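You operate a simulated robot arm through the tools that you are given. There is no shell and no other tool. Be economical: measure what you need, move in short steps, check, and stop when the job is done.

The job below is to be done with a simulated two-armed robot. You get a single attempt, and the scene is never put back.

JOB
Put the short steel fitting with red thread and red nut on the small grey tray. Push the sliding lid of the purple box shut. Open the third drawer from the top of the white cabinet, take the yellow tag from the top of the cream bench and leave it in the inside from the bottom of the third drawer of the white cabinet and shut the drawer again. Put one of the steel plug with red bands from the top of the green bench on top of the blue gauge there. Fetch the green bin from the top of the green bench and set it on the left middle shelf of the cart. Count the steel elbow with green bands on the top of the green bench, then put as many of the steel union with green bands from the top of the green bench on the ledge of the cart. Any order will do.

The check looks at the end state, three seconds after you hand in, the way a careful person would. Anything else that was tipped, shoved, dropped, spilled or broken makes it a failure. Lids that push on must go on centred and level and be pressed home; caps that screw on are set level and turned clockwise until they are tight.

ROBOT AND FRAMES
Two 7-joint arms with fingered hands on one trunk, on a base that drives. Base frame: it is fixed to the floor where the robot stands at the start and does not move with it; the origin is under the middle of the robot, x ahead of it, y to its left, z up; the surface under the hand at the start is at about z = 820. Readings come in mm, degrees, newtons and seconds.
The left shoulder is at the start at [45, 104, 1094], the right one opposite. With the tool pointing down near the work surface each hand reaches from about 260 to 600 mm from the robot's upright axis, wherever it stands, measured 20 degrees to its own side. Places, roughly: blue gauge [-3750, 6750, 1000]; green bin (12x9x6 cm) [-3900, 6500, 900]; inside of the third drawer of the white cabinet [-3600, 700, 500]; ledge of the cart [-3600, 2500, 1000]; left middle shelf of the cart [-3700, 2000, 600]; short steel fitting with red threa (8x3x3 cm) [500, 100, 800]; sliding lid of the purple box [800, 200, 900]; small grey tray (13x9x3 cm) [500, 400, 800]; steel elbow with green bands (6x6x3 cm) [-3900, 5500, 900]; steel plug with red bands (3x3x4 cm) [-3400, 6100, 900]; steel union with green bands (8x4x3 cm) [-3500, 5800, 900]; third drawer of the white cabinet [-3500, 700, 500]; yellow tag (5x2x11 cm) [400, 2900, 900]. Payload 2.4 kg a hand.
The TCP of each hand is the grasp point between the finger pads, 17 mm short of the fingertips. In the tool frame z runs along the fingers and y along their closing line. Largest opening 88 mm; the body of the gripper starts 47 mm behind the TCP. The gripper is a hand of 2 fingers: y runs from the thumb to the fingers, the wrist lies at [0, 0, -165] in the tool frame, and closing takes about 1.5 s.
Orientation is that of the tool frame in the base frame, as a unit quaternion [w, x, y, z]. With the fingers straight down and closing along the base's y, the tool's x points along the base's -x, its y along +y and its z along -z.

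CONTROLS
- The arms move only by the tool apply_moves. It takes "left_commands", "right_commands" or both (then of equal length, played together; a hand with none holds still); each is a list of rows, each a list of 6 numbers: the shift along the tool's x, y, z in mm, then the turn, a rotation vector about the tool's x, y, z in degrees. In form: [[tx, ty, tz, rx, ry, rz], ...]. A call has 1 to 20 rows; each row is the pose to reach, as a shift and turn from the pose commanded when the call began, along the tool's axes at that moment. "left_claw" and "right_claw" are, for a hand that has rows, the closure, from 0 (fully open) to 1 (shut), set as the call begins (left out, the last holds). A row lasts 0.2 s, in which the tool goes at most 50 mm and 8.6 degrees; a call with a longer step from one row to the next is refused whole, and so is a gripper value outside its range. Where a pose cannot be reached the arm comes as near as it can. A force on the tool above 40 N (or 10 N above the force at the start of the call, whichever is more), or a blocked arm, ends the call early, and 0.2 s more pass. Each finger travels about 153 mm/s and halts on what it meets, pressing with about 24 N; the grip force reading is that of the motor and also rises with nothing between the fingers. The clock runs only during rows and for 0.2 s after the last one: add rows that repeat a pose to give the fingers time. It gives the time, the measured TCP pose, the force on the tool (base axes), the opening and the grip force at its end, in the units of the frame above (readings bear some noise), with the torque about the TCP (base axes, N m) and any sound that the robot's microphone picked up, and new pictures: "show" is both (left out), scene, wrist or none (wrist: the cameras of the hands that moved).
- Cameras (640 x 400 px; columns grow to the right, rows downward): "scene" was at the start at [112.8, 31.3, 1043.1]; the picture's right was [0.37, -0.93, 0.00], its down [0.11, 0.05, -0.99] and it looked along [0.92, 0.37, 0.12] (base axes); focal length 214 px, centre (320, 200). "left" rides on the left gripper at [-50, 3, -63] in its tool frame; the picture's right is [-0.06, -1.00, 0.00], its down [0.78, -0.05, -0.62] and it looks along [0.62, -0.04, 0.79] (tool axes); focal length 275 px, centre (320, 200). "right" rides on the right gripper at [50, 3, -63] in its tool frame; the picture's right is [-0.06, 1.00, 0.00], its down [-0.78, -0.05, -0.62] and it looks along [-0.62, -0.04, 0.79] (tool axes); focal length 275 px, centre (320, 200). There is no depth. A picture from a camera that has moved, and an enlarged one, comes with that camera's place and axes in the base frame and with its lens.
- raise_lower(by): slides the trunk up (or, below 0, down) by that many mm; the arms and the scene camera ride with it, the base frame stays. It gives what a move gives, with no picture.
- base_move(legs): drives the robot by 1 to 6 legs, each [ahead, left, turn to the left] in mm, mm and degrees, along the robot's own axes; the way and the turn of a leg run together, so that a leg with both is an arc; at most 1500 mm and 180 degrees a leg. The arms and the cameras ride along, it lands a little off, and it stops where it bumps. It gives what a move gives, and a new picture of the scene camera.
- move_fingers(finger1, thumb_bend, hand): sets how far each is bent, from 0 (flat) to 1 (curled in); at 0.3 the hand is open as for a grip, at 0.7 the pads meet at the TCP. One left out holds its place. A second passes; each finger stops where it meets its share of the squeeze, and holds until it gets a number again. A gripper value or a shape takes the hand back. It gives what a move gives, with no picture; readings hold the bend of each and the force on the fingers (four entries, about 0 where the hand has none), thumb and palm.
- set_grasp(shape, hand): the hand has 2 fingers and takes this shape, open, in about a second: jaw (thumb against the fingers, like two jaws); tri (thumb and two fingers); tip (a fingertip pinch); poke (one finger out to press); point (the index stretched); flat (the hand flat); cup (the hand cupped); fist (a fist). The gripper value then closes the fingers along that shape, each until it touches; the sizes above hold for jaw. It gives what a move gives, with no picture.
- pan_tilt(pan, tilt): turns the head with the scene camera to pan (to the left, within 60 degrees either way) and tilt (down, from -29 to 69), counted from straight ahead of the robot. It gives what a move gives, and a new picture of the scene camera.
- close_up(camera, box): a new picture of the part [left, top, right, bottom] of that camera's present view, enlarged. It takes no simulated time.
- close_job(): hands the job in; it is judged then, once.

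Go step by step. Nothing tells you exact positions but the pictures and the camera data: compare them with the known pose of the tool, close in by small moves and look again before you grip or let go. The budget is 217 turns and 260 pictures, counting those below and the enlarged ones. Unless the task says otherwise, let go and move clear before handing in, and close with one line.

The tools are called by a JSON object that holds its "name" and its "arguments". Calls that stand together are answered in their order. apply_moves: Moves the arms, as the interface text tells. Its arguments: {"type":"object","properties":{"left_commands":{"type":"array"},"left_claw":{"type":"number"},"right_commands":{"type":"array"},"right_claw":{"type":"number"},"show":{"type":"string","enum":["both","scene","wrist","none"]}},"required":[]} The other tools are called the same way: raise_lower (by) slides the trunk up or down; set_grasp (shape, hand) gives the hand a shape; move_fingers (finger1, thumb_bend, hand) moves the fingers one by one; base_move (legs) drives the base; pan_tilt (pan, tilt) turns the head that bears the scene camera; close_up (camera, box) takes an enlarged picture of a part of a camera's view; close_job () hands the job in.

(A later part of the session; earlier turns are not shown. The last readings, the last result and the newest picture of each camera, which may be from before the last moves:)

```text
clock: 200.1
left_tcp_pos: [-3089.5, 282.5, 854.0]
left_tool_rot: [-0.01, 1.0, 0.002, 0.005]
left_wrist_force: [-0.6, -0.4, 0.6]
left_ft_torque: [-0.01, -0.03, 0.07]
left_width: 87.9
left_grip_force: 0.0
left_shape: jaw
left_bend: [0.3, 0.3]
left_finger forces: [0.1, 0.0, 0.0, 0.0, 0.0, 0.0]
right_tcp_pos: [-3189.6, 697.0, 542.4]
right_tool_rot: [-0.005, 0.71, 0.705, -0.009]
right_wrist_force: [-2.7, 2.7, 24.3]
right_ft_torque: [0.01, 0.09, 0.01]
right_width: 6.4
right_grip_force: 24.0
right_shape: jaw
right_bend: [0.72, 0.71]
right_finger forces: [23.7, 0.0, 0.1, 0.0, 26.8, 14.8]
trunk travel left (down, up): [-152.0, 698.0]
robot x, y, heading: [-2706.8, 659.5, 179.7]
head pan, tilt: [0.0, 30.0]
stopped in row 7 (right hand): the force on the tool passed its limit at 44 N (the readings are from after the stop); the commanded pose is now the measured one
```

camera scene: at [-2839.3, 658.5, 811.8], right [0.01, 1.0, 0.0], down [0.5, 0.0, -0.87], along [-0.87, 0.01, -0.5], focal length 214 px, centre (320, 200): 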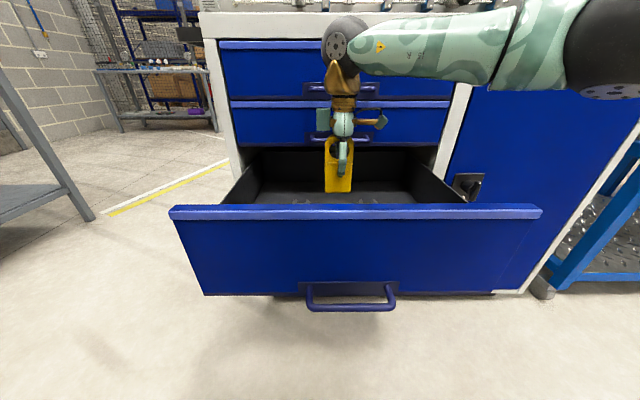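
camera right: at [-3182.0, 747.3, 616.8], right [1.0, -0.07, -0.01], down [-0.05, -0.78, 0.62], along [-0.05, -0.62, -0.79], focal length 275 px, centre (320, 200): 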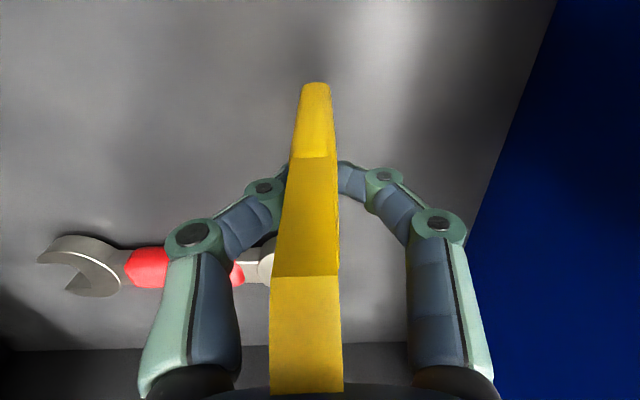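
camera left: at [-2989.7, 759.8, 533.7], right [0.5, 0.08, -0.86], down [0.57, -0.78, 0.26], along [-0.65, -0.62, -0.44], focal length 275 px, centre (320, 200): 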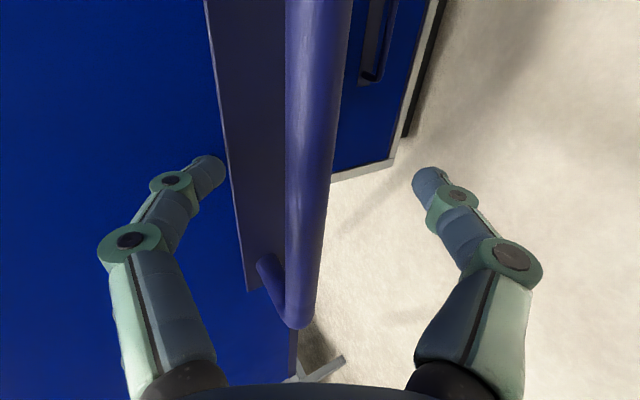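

The tag is on the drawer floor. I'll relieve the pressure, release and lift.

{"name": "apply_moves", "arguments": {"right_commands": [[0, 0, -2, 0, 0, 0], [0, 0, -2, 0, 0, 0]], "show": "none"}}

{"name": "apply_moves", "arguments": {"right_commands": [[0, 0, 0, 0, 0, 0], [0, 0, 0, 0, 0, 0], [0, 0, 0, 0, 0, 0], [0, 0, -30, 0, 0, 0], [0, 0, -60, 0, 0, 0], [0, 0, -100, 0, 0, 0], [0, 0, -140, 0, 0, 0], [0, 0, -180, 0, 0, 0]], "right_claw": 0.3}}

```text
clock: 200.7
left_tcp_pos: [-3090.7, 282.8, 854.5]
left_tool_rot: [-0.008, 1.0, 0.003, 0.004]
left_wrist_force: [-0.2, -0.8, -0.4]
left_ft_torque: [0.0, 0.01, 0.01]
left_width: 87.7
left_grip_force: 0.1
left_shape: jaw
left_bend: [0.3, 0.3]
left_finger forces: [0.1, 0.0, 0.0, 0.0, 0.1, 0.0]
right_tcp_pos: [-3187.6, 697.0, 542.2]
right_tool_rot: [-0.003, 0.709, 0.705, -0.006]
right_wrist_force: [-0.2, -0.8, 19.5]
right_ft_torque: [0.0, 0.06, -0.03]
right_width: 6.6
right_grip_force: 24.4
right_shape: jaw
right_bend: [0.72, 0.71]
right_finger forces: [24.3, 0.0, 0.0, 0.0, 25.7, 12.6]
trunk travel left (down, up): [-152.0, 698.0]
robot x, y, heading: [-2709.8, 658.7, 179.6]
head pan, tilt: [0.0, 30.0]
```

```text
clock: 202.5
left_tcp_pos: [-3091.0, 282.9, 852.5]
left_tool_rot: [-0.009, 1.0, 0.002, 0.005]
left_wrist_force: [-0.3, -0.1, -0.2]
left_ft_torque: [0.02, -0.01, -0.01]
left_width: 87.7
left_grip_force: 0.0
left_shape: jaw
left_bend: [0.3, 0.3]
left_finger forces: [0.0, 0.1, 0.1, 0.0, 0.0, 0.1]
right_tcp_pos: [-3188.4, 697.3, 723.3]
right_tool_rot: [-0.004, 0.71, 0.704, -0.006]
right_wrist_force: [-0.5, -0.6, -0.5]
right_ft_torque: [0.01, -0.02, -0.01]
right_width: 61.3
right_grip_force: 0.0
right_shape: jaw
right_bend: [0.67, 0.64]
right_finger forces: [0.0, 0.1, 0.0, 0.1, 0.0, 0.0]
trunk travel left (down, up): [-152.0, 698.0]
robot x, y, heading: [-2707.6, 657.0, 179.8]
head pan, tilt: [0.0, 30.0]
camera scene: at [-2839.3, 658.6, 811.8], right [0.01, 1.0, 0.0], down [0.5, 0.0, -0.87], along [-0.87, 0.01, -0.5], focal length 214 px, centre (320, 200)
camera right: at [-3183.8, 747.5, 785.3], right [1.0, -0.07, -0.01], down [-0.05, -0.78, 0.62], along [-0.05, -0.62, -0.78], focal length 275 px, centre (320, 200)
```

scene: 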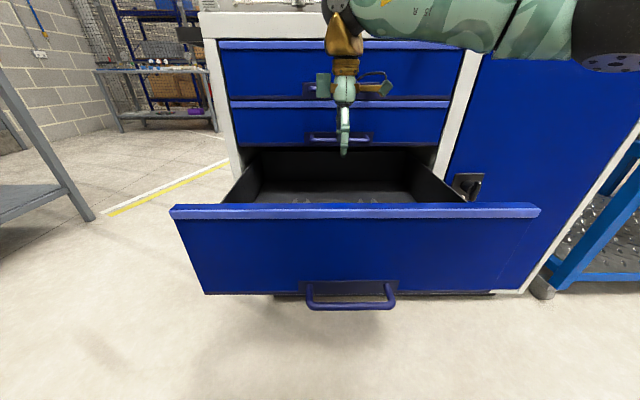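
right: 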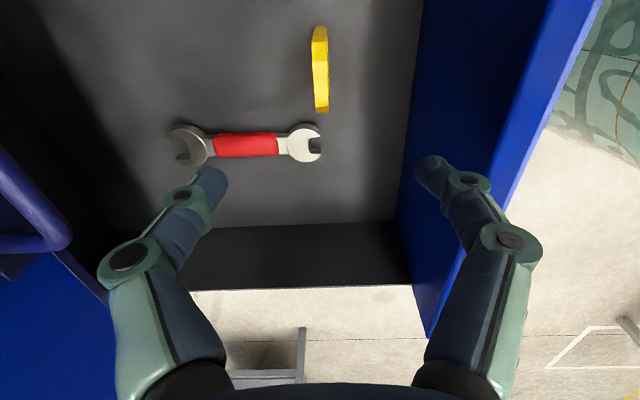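

The tag is standing in the drawer and the wrenches are untouched. I'll back off and prepare the right hand, closed and tilted, to push the drawer shut.

{"name": "base_move", "arguments": {"legs": [[-400, 0, 0]]}}

{"name": "apply_moves", "arguments": {"right_commands": [[0, -14, 0, 7.2, 0, 0], [0, -28, 10, 14.4, 0, 0], [0, -42, 22, 21.6, 0, 0], [0, -56, 34, 28.8, 0, 0], [0, -70, 48, 36, 0, 0], [0, -84, 64, 43.2, 0, 0], [0, -100, 80, 50.4, 0, 0], [0, -100, 80, 50.4, 0, 0]], "right_claw": 1, "show": "scene"}}

```text
clock: 205.1
left_tcp_pos: [-2679.0, 279.3, 853.1]
left_tool_rot: [-0.008, 1.0, 0.004, 0.005]
left_wrist_force: [-0.3, -0.2, 0.4]
left_ft_torque: [0.02, 0.01, -0.01]
left_width: 87.5
left_grip_force: 0.1
left_shape: jaw
left_bend: [0.3, 0.3]
left_finger forces: [0.0, 0.1, 0.1, 0.0, 0.0, 0.1]
right_tcp_pos: [-2778.1, 694.0, 723.7]
right_tool_rot: [-0.003, 0.708, 0.706, -0.006]
right_wrist_force: [0.0, -0.5, -0.9]
right_ft_torque: [0.0, -0.03, 0.01]
right_width: 61.4
right_grip_force: 0.1
right_shape: jaw
right_bend: [0.67, 0.64]
right_finger forces: [0.0, 0.0, 0.0, 0.0, 0.1, 0.0]
trunk travel left (down, up): [-152.0, 698.0]
robot x, y, heading: [-2298.6, 656.8, 179.6]
head pan, tilt: [0.0, 30.0]
camera scene: at [-2428.1, 656.0, 811.8], right [0.0, 1.0, 0.0], down [0.5, 0.0, -0.87], along [-0.87, 0.0, -0.5], focal length 214 px, centre (320, 200)
```

scene: 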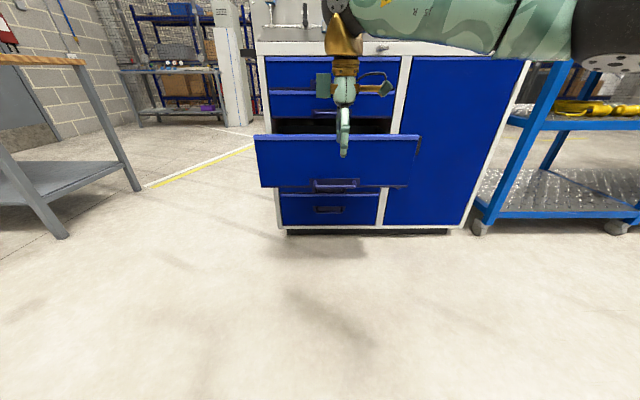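

```text
clock: 206.8
left_tcp_pos: [-2679.2, 282.0, 852.5]
left_tool_rot: [-0.009, 1.0, 0.003, 0.005]
left_wrist_force: [0.6, -0.9, 0.0]
left_ft_torque: [-0.03, 0.01, 0.01]
left_width: 87.9
left_grip_force: 0.1
left_shape: jaw
left_bend: [0.3, 0.3]
left_finger forces: [0.0, 0.0, 0.0, 0.0, 0.0, 0.1]
right_tcp_pos: [-2879.1, 693.6, 644.7]
right_tool_rot: [-0.306, 0.639, 0.636, -0.306]
right_wrist_force: [0.1, 0.1, 0.4]
right_ft_torque: [-0.02, 0.0, 0.0]
right_width: 0.0
right_grip_force: 24.3
right_shape: jaw
right_bend: [0.54, 0.66]
right_finger forces: [0.1, 0.0, 0.0, 0.1, 0.1, 0.0]
trunk travel left (down, up): [-152.0, 698.0]
robot x, y, heading: [-2298.8, 657.6, 179.5]
head pan, tilt: [0.0, 30.0]
camera scene: at [-2428.1, 656.0, 811.8], right [0.0, 1.0, 0.0], down [0.5, 0.0, -0.87], along [-0.87, 0.0, -0.5], focal length 214 px, centre (320, 200)
```

scene: 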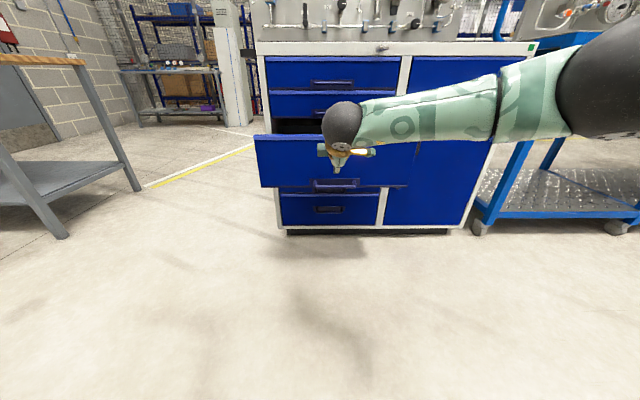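

{"name": "raise_lower", "arguments": {"by": -45}}

{"name": "base_move", "arguments": {"legs": [[180, 0, 0], [100, 0, 0], [100, 0, 0]]}}

```text
clock: 207.7
left_tcp_pos: [-2679.3, 280.3, 807.7]
left_tool_rot: [-0.008, 1.0, 0.004, 0.006]
left_wrist_force: [-0.1, 0.1, -0.4]
left_ft_torque: [-0.02, 0.01, -0.02]
left_width: 87.8
left_grip_force: 0.1
left_shape: jaw
left_bend: [0.3, 0.3]
left_finger forces: [0.0, 0.2, 0.0, 0.0, 0.1, 0.0]
right_tcp_pos: [-2878.9, 694.3, 598.4]
right_tool_rot: [-0.305, 0.639, 0.636, -0.305]
right_wrist_force: [-0.6, 0.4, -0.1]
right_ft_torque: [0.04, -0.01, 0.01]
right_width: 0.0
right_grip_force: 24.4
right_shape: jaw
right_bend: [0.54, 0.66]
right_finger forces: [0.0, 0.0, 0.0, 0.0, 0.1, 0.0]
trunk travel left (down, up): [-107.0, 743.0]
robot x, y, heading: [-2297.1, 656.3, 179.8]
head pan, tilt: [0.0, 30.0]
```

```text
clock: 210.7
left_tcp_pos: [-3060.9, 280.4, 808.0]
left_tool_rot: [-0.008, 1.0, 0.004, 0.005]
left_wrist_force: [0.2, -0.1, -0.4]
left_ft_torque: [0.0, 0.02, -0.04]
left_width: 88.0
left_grip_force: 0.0
left_shape: jaw
left_bend: [0.3, 0.3]
left_finger forces: [0.0, 0.0, 0.0, 0.0, 0.1, 0.1]
right_tcp_pos: [-3260.5, 694.1, 599.6]
right_tool_rot: [-0.304, 0.64, 0.636, -0.305]
right_wrist_force: [0.1, 0.0, -1.0]
right_ft_torque: [-0.01, -0.02, -0.01]
right_width: 0.0
right_grip_force: 24.0
right_shape: jaw
right_bend: [0.62, 0.66]
right_finger forces: [0.0, 0.0, 0.0, 0.1, 0.0, 0.0]
trunk travel left (down, up): [-107.0, 743.0]
robot x, y, heading: [-2682.3, 657.5, 179.8]
head pan, tilt: [0.0, 30.0]
camera scene: at [-2813.0, 657.0, 767.8], right [0.0, 1.0, 0.0], down [0.5, 0.0, -0.87], along [-0.87, 0.0, -0.5], focal length 214 px, centre (320, 200)
```

scene: 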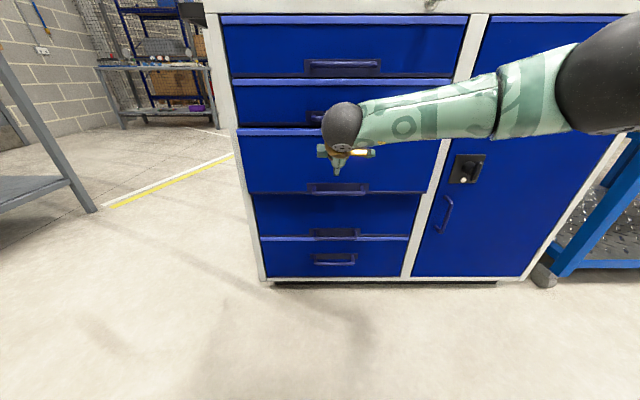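

{"name": "base_move", "arguments": {"legs": [[75, 0, 0]]}}

{"name": "close_up", "arguments": {"camera": "scene", "box": [200, 90, 500, 280]}}

```text
clock: 211.8
left_tcp_pos: [-3134.6, 281.6, 808.4]
left_tool_rot: [-0.009, 1.0, 0.004, 0.005]
left_wrist_force: [-0.7, 0.2, 0.1]
left_ft_torque: [-0.01, -0.01, -0.02]
left_width: 88.0
left_grip_force: 0.1
left_shape: jaw
left_bend: [0.3, 0.3]
left_finger forces: [0.0, 0.0, 0.0, 0.0, 0.0, 0.1]
right_tcp_pos: [-3335.4, 692.8, 598.7]
right_tool_rot: [-0.304, 0.639, 0.637, -0.305]
right_wrist_force: [0.3, -0.1, 0.8]
right_ft_torque: [-0.03, 0.01, -0.04]
right_width: 0.1
right_grip_force: 23.9
right_shape: jaw
right_bend: [0.62, 0.66]
right_finger forces: [0.1, 0.1, 0.0, 0.1, 0.1, 0.1]
trunk travel left (down, up): [-107.0, 743.0]
robot x, y, heading: [-2752.3, 656.2, 179.9]
head pan, tilt: [0.0, 30.0]
camera scene: at [-2887.5, 657.1, 767.8], right [0.0, 1.0, 0.0], down [0.5, 0.0, -0.87], along [-0.87, 0.0, -0.5], focal length 214 px, centre (320, 200)
```

scene: 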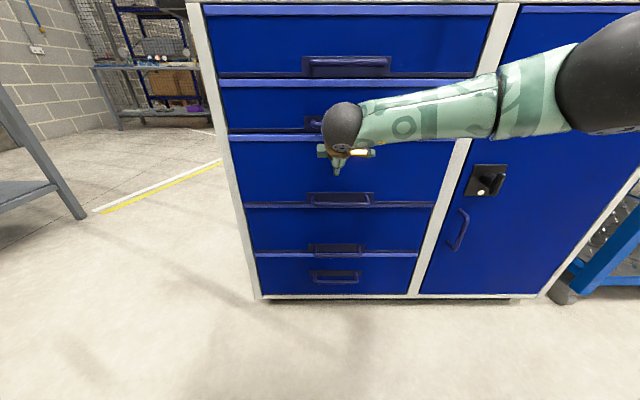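

```text
2.11 times, centred on (350, 185) of scene
camera zoom: at [-2887.5, 657.1, 767.8], right [0.0, 1.0, 0.0], down [0.5, 0.0, -0.87], along [-0.87, 0.0, -0.5], focal length 452 px, centre (257, 232)
```

zoom: 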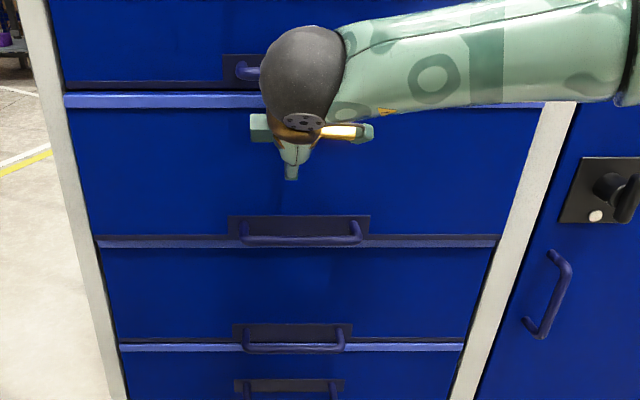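

{"name": "apply_moves", "arguments": {"right_commands": [[0, -3.8, 4.7, 0, 0, 0], [0, -7.5, 9.3, 0, 0, 0], [0, -11.3, 14, 0, 0, 0], [0, -15, 18.7, 0, 0, 0], [0, -18.9, 23.3, 0, 0, 0], [0, -22.6, 28, 0, 0, 0], [0, -26, 32, 0, 0, 0]], "show": "none"}}

{"name": "close_up", "arguments": {"camera": "scene", "box": [200, 90, 500, 280]}}

```text
clock: 213.1
left_tcp_pos: [-3132.4, 282.0, 809.4]
left_tool_rot: [-0.009, 1.0, 0.005, 0.004]
left_wrist_force: [-0.5, 0.4, -0.3]
left_ft_torque: [0.02, -0.01, -0.01]
left_width: 88.0
left_grip_force: 0.0
left_shape: jaw
left_bend: [0.3, 0.3]
left_finger forces: [0.0, 0.1, 0.0, 0.0, 0.1, 0.1]
right_tcp_pos: [-3366.0, 692.2, 598.3]
right_tool_rot: [-0.302, 0.639, 0.638, -0.305]
right_wrist_force: [23.9, 2.8, 6.8]
right_ft_torque: [0.04, -0.4, 0.01]
right_width: 0.0
right_grip_force: 24.1
right_shape: jaw
right_bend: [0.72, 0.73]
right_finger forces: [0.1, 0.0, 0.1, 0.0, 0.0, 0.0]
trunk travel left (down, up): [-107.0, 743.0]
robot x, y, heading: [-2756.7, 656.8, 179.7]
head pan, tilt: [0.0, 30.0]
stopped in row 6 (right hand): the force on the tool passed its limit at 42 N (the readings are from after the stop); the commanded pose is now the measured one
```

```text
2.11 times, centred on (350, 185) of scene
camera zoom: at [-2885.3, 657.4, 768.1], right [0.0, 1.0, 0.0], down [0.5, 0.0, -0.87], along [-0.87, 0.0, -0.5], focal length 452 px, centre (257, 232)
```

zoom: 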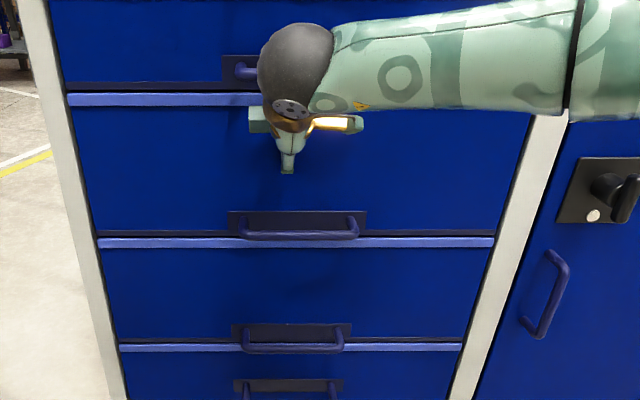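

The drawer met its stop at 42 N and is shut. I'll back away, restore the right hand to a travel pose and drive north to the green bench.

{"name": "base_move", "arguments": {"legs": [[-200, 0, 0]]}}

{"name": "raise_lower", "arguments": {"by": 350}}

{"name": "apply_moves", "arguments": {"right_commands": [[3, 10, -20, -7.2, 0, 0], [6, 20, -40, -14.4, 0, 0], [9, 30, -60, -21.6, 0, 0], [12, 40, -80, -28.8, 0, 0], [15, 50, -100, -36, 0, 0], [18, 60, -120, -43.2, 0, 0], [20, 70, -140, -50.4, 0, 0], [20, 70, -140, -50.4, 0, 0]], "right_claw": 0, "show": "none"}}

{"name": "apply_moves", "arguments": {"right_commands": [[19, 2, 0, 0, 0, 8.2], [39, 5, 0, 0, 0, 16.4], [58, 7, 0, 0, 0, 24.6], [78, 10, 0, 0, 0, 32.8], [97, 12, 0, 0, 0, 41], [117, 15, 0, 0, 0, 49.2], [136, 17, 0, 0, 0, 57.4], [156, 20, 0, 0, 0, 65.6], [175, 22, 0, 0, 0, 73.8], [195, 25, 0, 0, 0, 82], [205, 30, 0, 0, 0, 90], [205, 30, 0, 0, 0, 90]], "show": "none"}}

{"name": "base_move", "arguments": {"legs": [[0, 0, -89.7], [1500, 0, 0], [1500, 0, 0], [1300, 0, 0]]}}

```text
clock: 214.7
left_tcp_pos: [-2938.3, 281.2, 807.9]
left_tool_rot: [-0.009, 1.0, 0.003, 0.005]
left_wrist_force: [0.0, -0.4, -0.5]
left_ft_torque: [-0.02, -0.02, 0.01]
left_width: 87.7
left_grip_force: 0.1
left_shape: jaw
left_bend: [0.3, 0.3]
left_finger forces: [0.0, 0.0, 0.1, 0.0, 0.1, 0.1]
right_tcp_pos: [-3169.0, 693.7, 598.9]
right_tool_rot: [-0.303, 0.641, 0.637, -0.304]
right_wrist_force: [-0.5, -0.5, -0.4]
right_ft_torque: [0.02, 0.01, 0.02]
right_width: 0.2
right_grip_force: 23.9
right_shape: jaw
right_bend: [0.65, 0.66]
right_finger forces: [0.0, 0.0, 0.0, 0.0, 0.0, 0.0]
trunk travel left (down, up): [-107.0, 743.0]
robot x, y, heading: [-2555.7, 657.5, 179.7]
head pan, tilt: [0.0, 30.0]
camera scene: at [-2689.2, 656.8, 767.7], right [0.01, 1.0, 0.0], down [0.5, 0.0, -0.87], along [-0.87, 0.01, -0.5], focal length 214 px, centre (320, 200)
```

scene: 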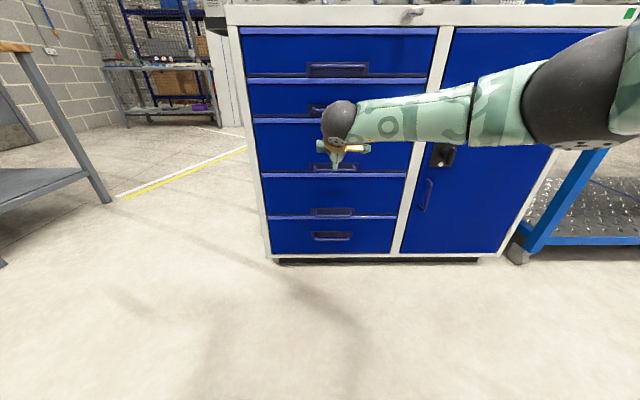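

```text
clock: 218.2
left_tcp_pos: [-2936.3, 281.4, 1157.9]
left_tool_rot: [-0.009, 1.0, 0.002, 0.006]
left_wrist_force: [0.2, -0.6, 0.3]
left_ft_torque: [0.02, -0.01, 0.0]
left_width: 88.4
left_grip_force: 0.1
left_shape: jaw
left_bend: [0.3, 0.3]
left_finger forces: [0.0, 0.1, 0.0, 0.0, 0.0, 0.0]
right_tcp_pos: [-3169.6, 693.3, 947.5]
right_tool_rot: [-0.304, 0.641, 0.636, -0.304]
right_wrist_force: [0.2, 0.3, -0.2]
right_ft_torque: [0.01, -0.02, -0.01]
right_width: 0.1
right_grip_force: 23.3
right_shape: jaw
right_bend: [0.65, 0.66]
right_finger forces: [0.0, 0.0, 0.0, 0.1, 0.0, 0.1]
trunk travel left (down, up): [-457.0, 393.0]
robot x, y, heading: [-2555.0, 658.8, 179.7]
head pan, tilt: [0.0, 30.0]
```

```text
clock: 219.9
left_tcp_pos: [-2939.0, 280.6, 1157.8]
left_tool_rot: [-0.009, 1.0, 0.003, 0.005]
left_wrist_force: [0.2, 0.0, -0.5]
left_ft_torque: [0.03, 0.03, -0.01]
left_width: 88.0
left_grip_force: 0.1
left_shape: jaw
left_bend: [0.3, 0.3]
left_finger forces: [0.0, 0.0, 0.1, 0.0, 0.1, 0.1]
right_tcp_pos: [-3017.4, 714.8, 980.9]
right_tool_rot: [-0.001, 0.709, 0.706, -0.004]
right_wrist_force: [0.7, -0.3, -0.7]
right_ft_torque: [-0.02, 0.02, 0.0]
right_width: 87.9
right_grip_force: 0.0
right_shape: jaw
right_bend: [0.3, 0.3]
right_finger forces: [0.2, 0.1, 0.0, 0.1, 0.0, 0.0]
trunk travel left (down, up): [-457.0, 393.0]
robot x, y, heading: [-2559.3, 659.5, 179.6]
head pan, tilt: [0.0, 30.0]
```

```text
clock: 222.6
left_tcp_pos: [-2937.9, 280.6, 1158.9]
left_tool_rot: [-0.008, 1.0, 0.002, 0.005]
left_wrist_force: [-0.3, -0.6, -0.3]
left_ft_torque: [0.01, -0.04, -0.01]
left_width: 87.8
left_grip_force: 0.1
left_shape: jaw
left_bend: [0.3, 0.3]
left_finger forces: [0.0, 0.1, 0.0, 0.0, 0.0, 0.0]
right_tcp_pos: [-2985.0, 919.2, 978.1]
right_tool_rot: [0.001, 1.0, -0.003, -0.005]
right_wrist_force: [-0.3, 0.2, -0.4]
right_ft_torque: [0.0, 0.02, -0.01]
right_width: 88.0
right_grip_force: 0.0
right_shape: jaw
right_bend: [0.3, 0.3]
right_finger forces: [0.0, 0.1, 0.0, 0.1, 0.1, 0.0]
trunk travel left (down, up): [-457.0, 393.0]
robot x, y, heading: [-2555.7, 655.8, 179.8]
head pan, tilt: [0.0, 30.0]
```

```text
clock: 246.7
left_tcp_pos: [-2903.8, 5275.5, 1158.0]
left_tool_rot: [-0.003, 0.709, -0.705, 0.011]
left_wrist_force: [-0.6, -0.7, -0.2]
left_ft_torque: [-0.01, 0.0, 0.04]
left_width: 88.1
left_grip_force: 0.1
left_shape: jaw
left_bend: [0.3, 0.3]
left_finger forces: [0.0, 0.0, 0.0, 0.0, 0.0, 0.0]
right_tcp_pos: [-2266.2, 5325.6, 979.5]
right_tool_rot: [0.001, -0.707, 0.708, 0.005]
right_wrist_force: [-0.7, 0.6, 0.1]
right_ft_torque: [0.02, 0.0, 0.05]
right_width: 88.0
right_grip_force: 0.0
right_shape: jaw
right_bend: [0.3, 0.3]
right_finger forces: [0.0, 0.0, 0.0, 0.1, 0.0, 0.0]
trunk travel left (down, up): [-457.0, 393.0]
robot x, y, heading: [-2528.1, 4891.7, 89.7]
head pan, tilt: [0.0, 30.0]
camera scene: at [-2527.1, 5014.2, 1116.9], right [1.0, 0.0, 0.0], down [0.0, -0.5, -0.87], along [0.0, 0.87, -0.5], focal length 214 px, centre (320, 200)
```

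scene: 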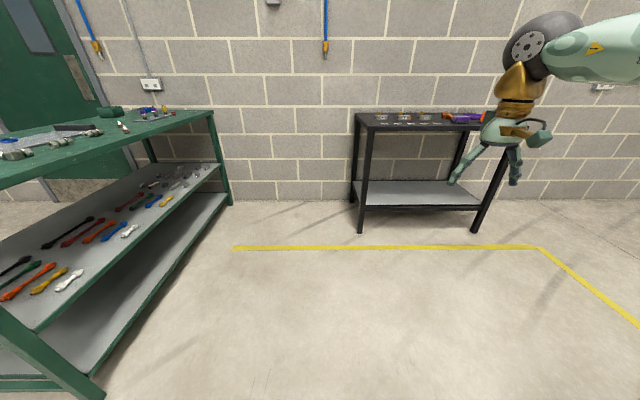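

The green bench's front edge is at x≈-3435, from y≈5380 to 6900. I'll come round to face it.

{"name": "base_move", "arguments": {"legs": [[500, 350, 0], [450, 0, 0], [0, 0, 90.3]]}}

{"name": "raise_lower", "arguments": {"by": 200}}

{"name": "pan_tilt", "arguments": {"pan": 0, "tilt": 40}}

{"name": "close_up", "arguments": {"camera": "scene", "box": [0, 80, 320, 280]}}

{"name": "close_up", "arguments": {"camera": "scene", "box": [320, 80, 640, 280]}}

```text
clock: 256.3
left_tcp_pos: [-3255.6, 5474.9, 1158.1]
left_tool_rot: [-0.008, 1.0, 0.01, 0.005]
left_wrist_force: [-1.3, 0.3, -0.9]
left_ft_torque: [-0.01, 0.04, -0.02]
left_width: 87.9
left_grip_force: 0.1
left_shape: jaw
left_bend: [0.3, 0.3]
left_finger forces: [0.0, 0.0, 0.1, 0.0, 0.0, 0.0]
right_tcp_pos: [-3312.2, 6112.0, 979.9]
right_tool_rot: [0.002, 1.0, 0.005, -0.004]
right_wrist_force: [-0.7, 0.5, 0.4]
right_ft_torque: [0.01, 0.02, 0.01]
right_width: 88.0
right_grip_force: 0.1
right_shape: jaw
right_bend: [0.3, 0.3]
right_finger forces: [0.0, 0.0, 0.1, 0.0, 0.1, 0.1]
trunk travel left (down, up): [-457.0, 393.0]
robot x, y, heading: [-2880.2, 5856.0, -179.5]
head pan, tilt: [0.0, 30.0]
camera scene: at [-2998.8, 5854.1, 1116.9], right [-0.01, 1.0, 0.0], down [0.5, 0.0, -0.87], along [-0.87, -0.01, -0.5], focal length 214 px, centre (320, 200)
```

scene: 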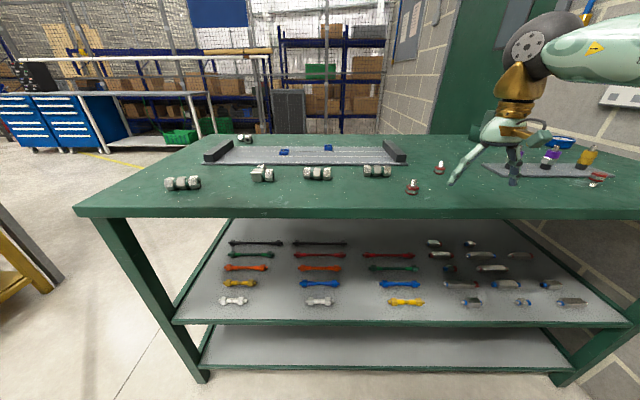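

```text
clock: 258.5
left_tcp_pos: [-3255.1, 5474.3, 1357.6]
left_tool_rot: [-0.009, 1.0, 0.01, 0.005]
left_wrist_force: [0.1, 0.5, 0.2]
left_ft_torque: [0.01, 0.0, 0.04]
left_width: 88.1
left_grip_force: 0.1
left_shape: jaw
left_bend: [0.3, 0.3]
left_finger forces: [0.1, 0.1, 0.1, 0.0, 0.0, 0.1]
right_tcp_pos: [-3312.1, 6111.8, 1179.6]
right_tool_rot: [0.003, 1.0, 0.004, -0.004]
right_wrist_force: [-0.5, 0.2, 0.9]
right_ft_torque: [0.02, 0.0, 0.01]
right_width: 88.0
right_grip_force: 0.0
right_shape: jaw
right_bend: [0.3, 0.3]
right_finger forces: [0.1, 0.0, 0.0, 0.0, 0.0, 0.1]
trunk travel left (down, up): [-657.0, 193.0]
robot x, y, heading: [-2880.7, 5853.8, -179.3]
head pan, tilt: [0.0, 30.0]
```

```text
clock: 259.2
left_tcp_pos: [-3256.0, 5475.1, 1357.7]
left_tool_rot: [-0.009, 1.0, 0.009, 0.005]
left_wrist_force: [-0.3, -0.1, 0.1]
left_ft_torque: [-0.01, 0.02, 0.01]
left_width: 88.0
left_grip_force: 0.0
left_shape: jaw
left_bend: [0.3, 0.3]
left_finger forces: [0.0, 0.1, 0.1, 0.0, 0.0, 0.0]
right_tcp_pos: [-3312.2, 6111.9, 1179.9]
right_tool_rot: [0.002, 1.0, 0.005, -0.004]
right_wrist_force: [0.0, 0.4, -0.4]
right_ft_torque: [-0.01, -0.04, 0.01]
right_width: 88.0
right_grip_force: 0.1
right_shape: jaw
right_bend: [0.3, 0.3]
right_finger forces: [0.0, 0.0, 0.0, 0.0, 0.0, 0.0]
trunk travel left (down, up): [-657.0, 193.0]
robot x, y, heading: [-2879.7, 5852.5, -179.5]
head pan, tilt: [0.0, 40.0]
camera scene: at [-2991.1, 5854.2, 1302.4], right [-0.01, 1.0, 0.0], down [0.64, 0.01, -0.77], along [-0.77, -0.01, -0.64], focal length 214 px, centre (320, 200)
```

scene: 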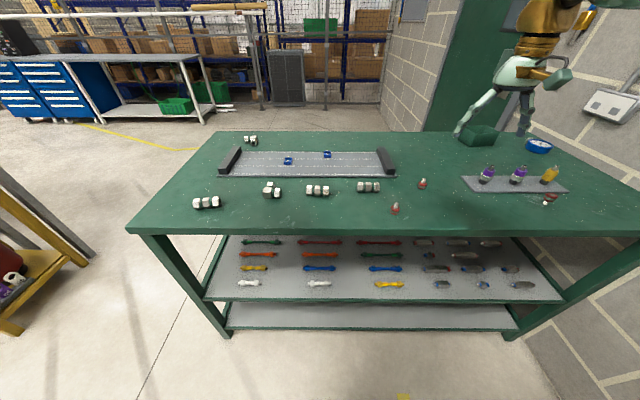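

```text
2.00 times, centred on (160, 180) of scene
camera zoom: at [-2991.1, 5854.2, 1302.4], right [-0.01, 1.0, 0.0], down [0.64, 0.01, -0.77], along [-0.77, -0.01, -0.64], focal length 429 px, centre (640, 240)
```

zoom: 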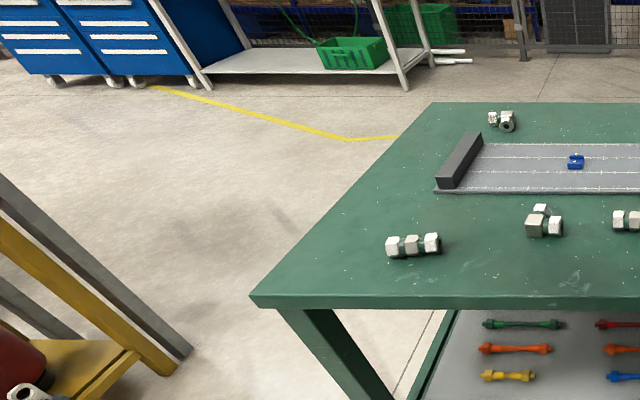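

```text
2.00 times, centred on (480, 180) of scene
camera zoom: at [-2991.1, 5854.2, 1302.4], right [-0.01, 1.0, 0.0], down [0.64, 0.01, -0.77], along [-0.77, -0.01, -0.64], focal length 429 px, centre (0, 240)
```

zoom: 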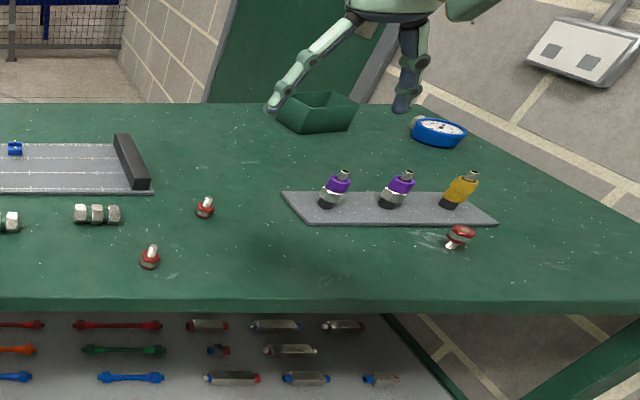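

{"name": "close_up", "arguments": {"camera": "scene", "box": [180, 120, 300, 220]}}

{"name": "close_up", "arguments": {"camera": "scene", "box": [260, 165, 390, 220]}}

{"name": "close_up", "arguments": {"camera": "scene", "box": [380, 160, 580, 230]}}

{"name": "close_up", "arguments": {"camera": "scene", "box": [440, 110, 580, 200]}}

```text
4.00 times, centred on (240, 170) of scene
camera zoom: at [-2991.1, 5854.2, 1302.4], right [-0.01, 1.0, 0.0], down [0.64, 0.01, -0.77], along [-0.77, -0.01, -0.64], focal length 858 px, centre (640, 320)
```

zoom: 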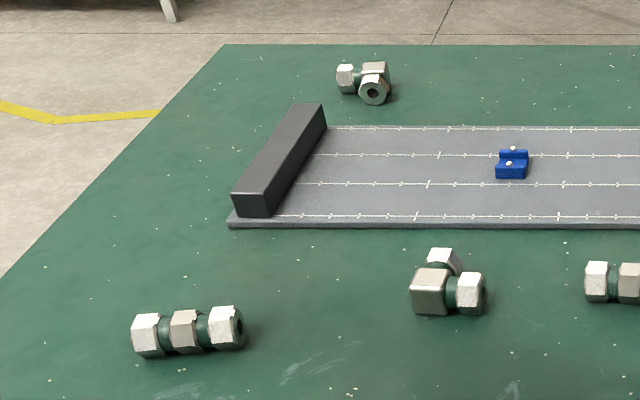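

```text
4.92 times, centred on (325, 192) of scene
camera zoom: at [-2991.1, 5854.2, 1302.4], right [-0.01, 1.0, 0.0], down [0.64, 0.01, -0.77], along [-0.77, -0.01, -0.64], focal length 1056 px, centre (295, 237)
```

zoom: 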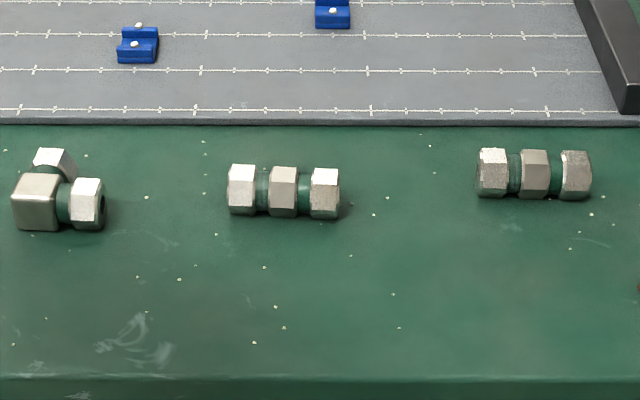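

```text
3.20 times, centred on (480, 195) of scene
camera zoom: at [-2991.1, 5854.2, 1302.4], right [-0.01, 1.0, 0.0], down [0.64, 0.01, -0.77], along [-0.77, -0.01, -0.64], focal length 686 px, centre (-192, 216)
```

zoom: 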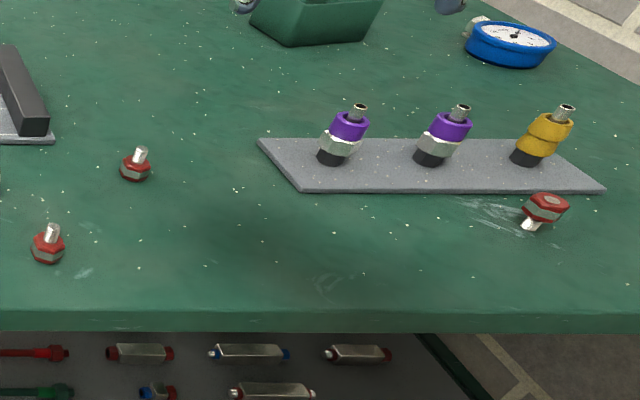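

```text
4.44 times, centred on (510, 155) of scene
camera zoom: at [-2991.1, 5854.2, 1302.4], right [-0.01, 1.0, 0.0], down [0.64, 0.01, -0.77], along [-0.77, -0.01, -0.64], focal length 953 px, centre (-524, 400)
```

zoom: 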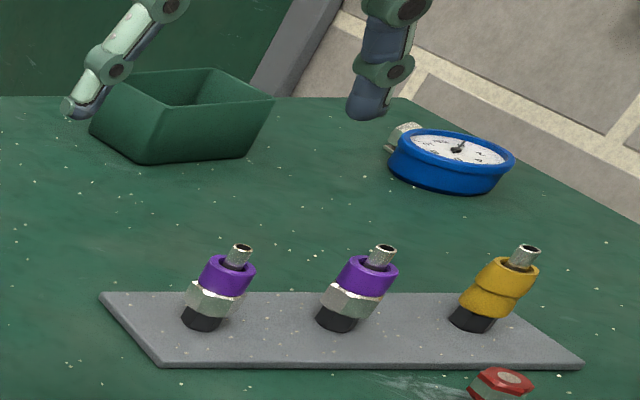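

I count two green-banded elbows so far (near [-3522, 5699] and [-3891, 5534]), three unions, three red plugs, the gauge and the bin. I'll start with a plug: drive closer, swing the right hand over P2 near [-3445, 6060], and look.

{"name": "base_move", "arguments": {"legs": [[110, -55, -0.5]]}}

{"name": "apply_moves", "arguments": {"right_commands": [[0, 21, 25, 0, 0, 0], [0, 42, 50, 0, 0, 0], [0, 63, 75, 0, 0, 0], [0, 84, 100, 0, 0, 0], [0, 105, 125, 0, 0, 0], [0, 105, 125, 0, 0, 0]]}}

```text
clock: 260.5
left_tcp_pos: [-3370.6, 5534.7, 1358.1]
left_tool_rot: [-0.008, 1.0, 0.004, 0.006]
left_wrist_force: [-0.1, -0.6, 0.6]
left_ft_torque: [0.0, -0.05, 0.03]
left_width: 88.1
left_grip_force: 0.1
left_shape: jaw
left_bend: [0.3, 0.3]
left_finger forces: [0.0, 0.1, 0.1, 0.1, 0.0, 0.0]
right_tcp_pos: [-3419.2, 6171.2, 1178.3]
right_tool_rot: [0.003, 1.0, 0.001, -0.003]
right_wrist_force: [-0.3, -0.2, -0.5]
right_ft_torque: [0.0, 0.01, 0.0]
right_width: 88.1
right_grip_force: 0.0
right_shape: jaw
right_bend: [0.3, 0.3]
right_finger forces: [0.2, 0.0, 0.0, 0.0, 0.0, 0.0]
trunk travel left (down, up): [-657.0, 193.0]
robot x, y, heading: [-2992.3, 5911.9, 180.0]
head pan, tilt: [0.0, 40.0]
camera scene: at [-3102.4, 5910.3, 1302.2], right [0.0, 1.0, 0.0], down [0.64, 0.0, -0.77], along [-0.77, 0.0, -0.64], focal length 214 px, centre (320, 200)
```

scene: 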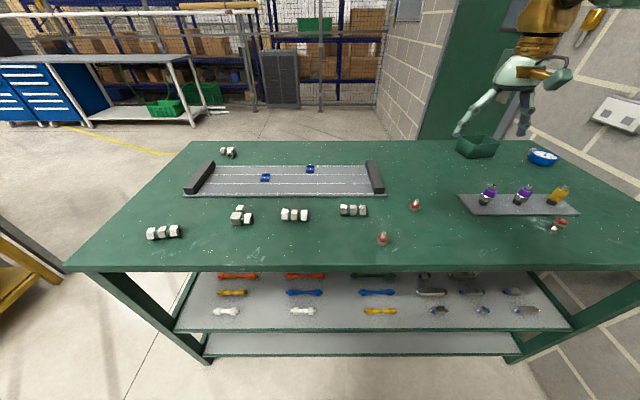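

```text
clock: 261.9
left_tcp_pos: [-3369.1, 5534.6, 1358.4]
left_tool_rot: [-0.008, 1.0, 0.005, 0.005]
left_wrist_force: [0.4, -0.7, -0.5]
left_ft_torque: [0.03, 0.01, -0.01]
left_width: 87.8
left_grip_force: 0.1
left_shape: jaw
left_bend: [0.3, 0.3]
left_finger forces: [0.0, 0.0, 0.0, 0.0, 0.0, 0.1]
right_tcp_pos: [-3418.1, 6065.5, 1056.8]
right_tool_rot: [0.002, 1.0, -0.001, -0.003]
right_wrist_force: [-0.5, 0.2, 0.1]
right_ft_torque: [-0.01, -0.02, -0.06]
right_width: 88.1
right_grip_force: 0.1
right_shape: jaw
right_bend: [0.3, 0.3]
right_finger forces: [0.0, 0.1, 0.0, 0.1, 0.1, 0.0]
trunk travel left (down, up): [-657.0, 193.0]
robot x, y, heading: [-2987.6, 5911.8, 179.9]
head pan, tilt: [0.0, 40.0]
camera scene: at [-3100.9, 5909.8, 1302.4], right [0.0, 1.0, 0.0], down [0.64, 0.0, -0.77], along [-0.77, 0.0, -0.64], focal length 214 px, centre (320, 200)
camera right: at [-3368.9, 6063.0, 1118.2], right [-0.06, -1.0, 0.0], down [-0.78, 0.05, 0.62], along [-0.62, 0.04, -0.78], focal length 275 px, centre (320, 200)
```

scene: 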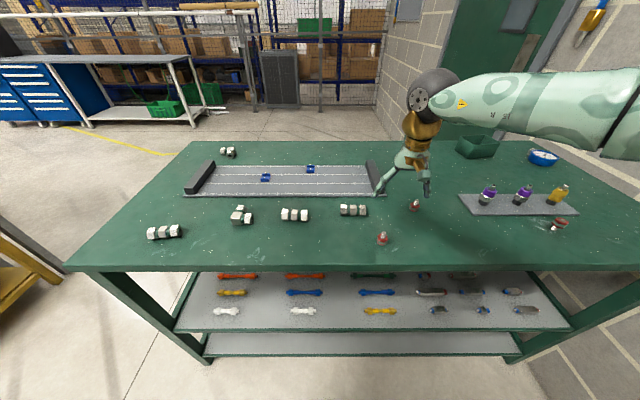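
right: 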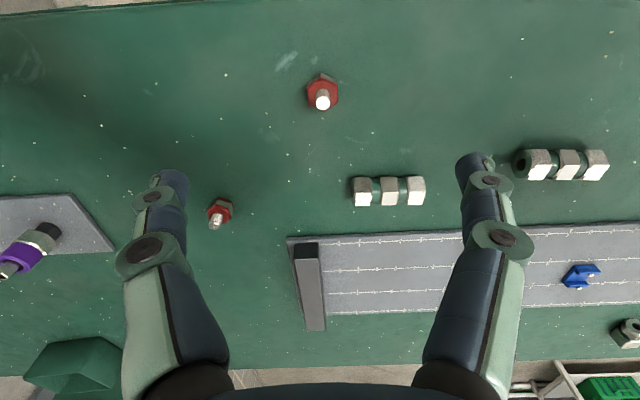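

P2 is at [-3437, 6066], with its stud up and top near z≈921. I'll descend to grip its head.

{"name": "apply_moves", "arguments": {"right_commands": [[-10, 0, 40, 0, 0, 0], [-19, 0, 80, 0, 0, 0], [-19, 0, 120, 0, 0, 0], [-19, 0, 140, 0, 0, 0], [-19, 0, 140, 0, 0, 0]], "show": "wrist"}}

```text
clock: 263.1
left_tcp_pos: [-3370.3, 5534.3, 1358.8]
left_tool_rot: [-0.008, 1.0, 0.005, 0.006]
left_wrist_force: [0.2, 0.0, 0.2]
left_ft_torque: [-0.02, 0.0, 0.03]
left_width: 88.0
left_grip_force: 0.0
left_shape: jaw
left_bend: [0.3, 0.3]
left_finger forces: [0.0, 0.0, 0.0, 0.1, 0.0, 0.0]
right_tcp_pos: [-3416.2, 6064.0, 931.5]
right_tool_rot: [0.003, 1.0, 0.0, -0.005]
right_wrist_force: [-1.1, -0.2, 0.9]
right_ft_torque: [-0.01, 0.03, -0.01]
right_width: 88.0
right_grip_force: 0.0
right_shape: jaw
right_bend: [0.3, 0.3]
right_finger forces: [0.0, 0.1, 0.1, 0.0, 0.1, 0.0]
right hand out of reach, approached as far as the arm can: row 3, 4, 5
trunk travel left (down, up): [-657.0, 193.0]
robot x, y, heading: [-2993.3, 5911.2, 179.8]
head pan, tilt: [0.0, 40.0]
camera right: at [-3365.6, 6062.6, 994.8], right [-0.06, -1.0, 0.0], down [-0.78, 0.05, 0.63], along [-0.62, 0.03, -0.78], focal length 275 px, centre (320, 200)
```

right: 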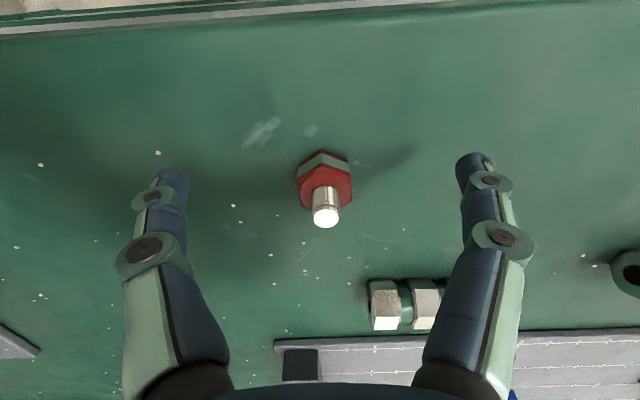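

{"name": "apply_moves", "arguments": {"right_commands": [[0, 0, -40, 0, 0, 0], [-10, 0, -80, 0, 0, 0], [-20, 0, -120, 0, 0, 0], [-20, 0, -160, 0, 0, 0], [-20, 0, -160, 0, 0, 0]], "show": "none"}}

{"name": "raise_lower", "arguments": {"by": -160}}

{"name": "apply_moves", "arguments": {"right_commands": [[0, 0, 0, 0, 0, 0]], "show": "wrist"}}

```text
clock: 264.3
left_tcp_pos: [-3369.2, 5532.6, 1358.6]
left_tool_rot: [-0.008, 1.0, 0.005, 0.005]
left_wrist_force: [-0.7, 0.0, -0.4]
left_ft_torque: [-0.02, 0.0, 0.01]
left_width: 87.9
left_grip_force: 0.1
left_shape: jaw
left_bend: [0.3, 0.3]
left_finger forces: [0.0, 0.1, 0.1, 0.0, 0.0, 0.0]
right_tcp_pos: [-3436.5, 6066.6, 1094.1]
right_tool_rot: [0.003, 1.0, 0.0, -0.005]
right_wrist_force: [-0.7, -0.2, 0.6]
right_ft_torque: [0.01, 0.0, -0.02]
right_width: 87.8
right_grip_force: 0.0
right_shape: jaw
right_bend: [0.3, 0.3]
right_finger forces: [0.0, 0.0, 0.0, 0.0, 0.1, 0.0]
trunk travel left (down, up): [-657.0, 193.0]
robot x, y, heading: [-2989.4, 5913.4, 179.8]
head pan, tilt: [0.0, 40.0]
```

```text
clock: 266.1
left_tcp_pos: [-3370.1, 5533.7, 1197.1]
left_tool_rot: [-0.01, 1.0, 0.005, 0.005]
left_wrist_force: [0.5, -0.1, 0.8]
left_ft_torque: [0.0, 0.01, 0.0]
left_width: 87.8
left_grip_force: 0.2
left_shape: jaw
left_bend: [0.3, 0.3]
left_finger forces: [0.0, 0.0, 0.0, 0.1, 0.1, 0.0]
right_tcp_pos: [-3437.0, 6065.6, 932.1]
right_tool_rot: [0.002, 1.0, 0.0, -0.004]
right_wrist_force: [0.4, -0.2, -0.4]
right_ft_torque: [-0.05, 0.01, -0.01]
right_width: 87.9
right_grip_force: 0.0
right_shape: jaw
right_bend: [0.3, 0.3]
right_finger forces: [0.0, 0.0, 0.1, 0.0, 0.1, 0.0]
trunk travel left (down, up): [-497.0, 353.0]
robot x, y, heading: [-2989.8, 5909.6, 179.9]
head pan, tilt: [0.0, 40.0]
```

```text
clock: 266.5
left_tcp_pos: [-3369.3, 5533.9, 1198.5]
left_tool_rot: [-0.008, 1.0, 0.004, 0.005]
left_wrist_force: [-0.5, -0.2, 0.0]
left_ft_torque: [0.03, 0.0, 0.03]
left_width: 87.8
left_grip_force: 0.0
left_shape: jaw
left_bend: [0.3, 0.3]
left_finger forces: [0.0, 0.0, 0.1, 0.1, 0.0, 0.0]
right_tcp_pos: [-3436.5, 6064.8, 931.9]
right_tool_rot: [0.001, 1.0, 0.0, -0.003]
right_wrist_force: [-0.8, 0.0, 0.0]
right_ft_torque: [0.03, 0.01, 0.03]
right_width: 87.8
right_grip_force: 0.0
right_shape: jaw
right_bend: [0.3, 0.3]
right_finger forces: [0.1, 0.1, 0.0, 0.0, 0.0, 0.0]
trunk travel left (down, up): [-497.0, 353.0]
robot x, y, heading: [-2987.4, 5914.3, 180.1]
head pan, tilt: [0.0, 40.0]
camera right: at [-3384.8, 6063.2, 994.3], right [-0.06, -1.0, 0.0], down [-0.78, 0.05, 0.62], along [-0.62, 0.04, -0.78], focal length 275 px, centre (320, 200)
```

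right: 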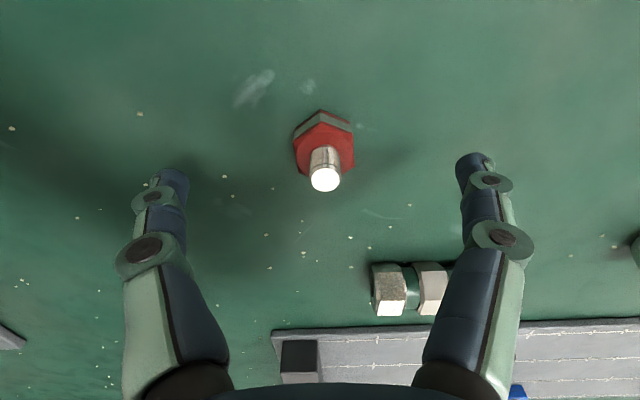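

{"name": "apply_moves", "arguments": {"right_commands": [[0, 0, 15, 0, 0, 0], [0, 0, 29, 0, 0, 0], [0, 0, 29, 0, 0, 0]], "show": "none"}}

{"name": "apply_moves", "arguments": {"right_commands": [[0, 0, 0, 0, 0, 0], [0, 0, 0, 0, 0, 0], [0, 0, 0, 0, 0, 0], [0, 0, 0, 0, 0, 0], [0, 0, 0, 0, 0, 0], [0, 0, 0, 0, 0, 0]], "right_claw": 1, "show": "wrist"}}

```text
clock: 267.3
left_tcp_pos: [-3368.6, 5533.1, 1198.8]
left_tool_rot: [-0.009, 1.0, 0.004, 0.005]
left_wrist_force: [-0.1, -0.2, -0.2]
left_ft_torque: [-0.02, -0.03, 0.04]
left_width: 88.0
left_grip_force: 0.0
left_shape: jaw
left_bend: [0.3, 0.3]
left_finger forces: [0.0, 0.0, 0.0, 0.0, 0.1, 0.1]
right_tcp_pos: [-3436.4, 6064.6, 903.9]
right_tool_rot: [0.002, 1.0, 0.0, -0.004]
right_wrist_force: [-0.4, -0.2, 0.3]
right_ft_torque: [-0.01, -0.01, 0.0]
right_width: 88.0
right_grip_force: 0.0
right_shape: jaw
right_bend: [0.3, 0.3]
right_finger forces: [0.1, 0.1, 0.1, 0.0, 0.1, 0.0]
trunk travel left (down, up): [-497.0, 353.0]
robot x, y, heading: [-2992.2, 5911.1, 180.0]
head pan, tilt: [0.0, 40.0]
```

```text
clock: 268.7
left_tcp_pos: [-3369.1, 5532.8, 1197.4]
left_tool_rot: [-0.009, 1.0, 0.005, 0.004]
left_wrist_force: [-0.4, 0.3, -0.1]
left_ft_torque: [0.05, 0.02, 0.01]
left_width: 87.7
left_grip_force: 0.0
left_shape: jaw
left_bend: [0.3, 0.3]
left_finger forces: [0.0, 0.0, 0.0, 0.0, 0.1, 0.0]
right_tcp_pos: [-3435.9, 6065.5, 904.5]
right_tool_rot: [0.001, 1.0, 0.0, -0.004]
right_wrist_force: [0.3, 0.0, -0.7]
right_ft_torque: [-0.01, -0.01, 0.01]
right_width: 3.7
right_grip_force: 24.2
right_shape: jaw
right_bend: [0.73, 0.72]
right_finger forces: [0.0, 0.0, 0.1, 0.0, 0.0, 0.1]
trunk travel left (down, up): [-497.0, 353.0]
robot x, y, heading: [-2992.0, 5908.2, 180.0]
head pan, tilt: [0.0, 40.0]
camera right: at [-3385.2, 6062.6, 965.4], right [-0.06, -1.0, 0.0], down [-0.78, 0.05, 0.63], along [-0.62, 0.04, -0.78], focal length 275 px, centre (320, 200)
```

right: 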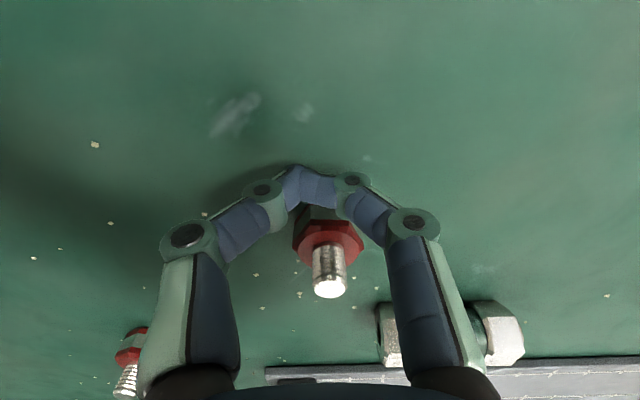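

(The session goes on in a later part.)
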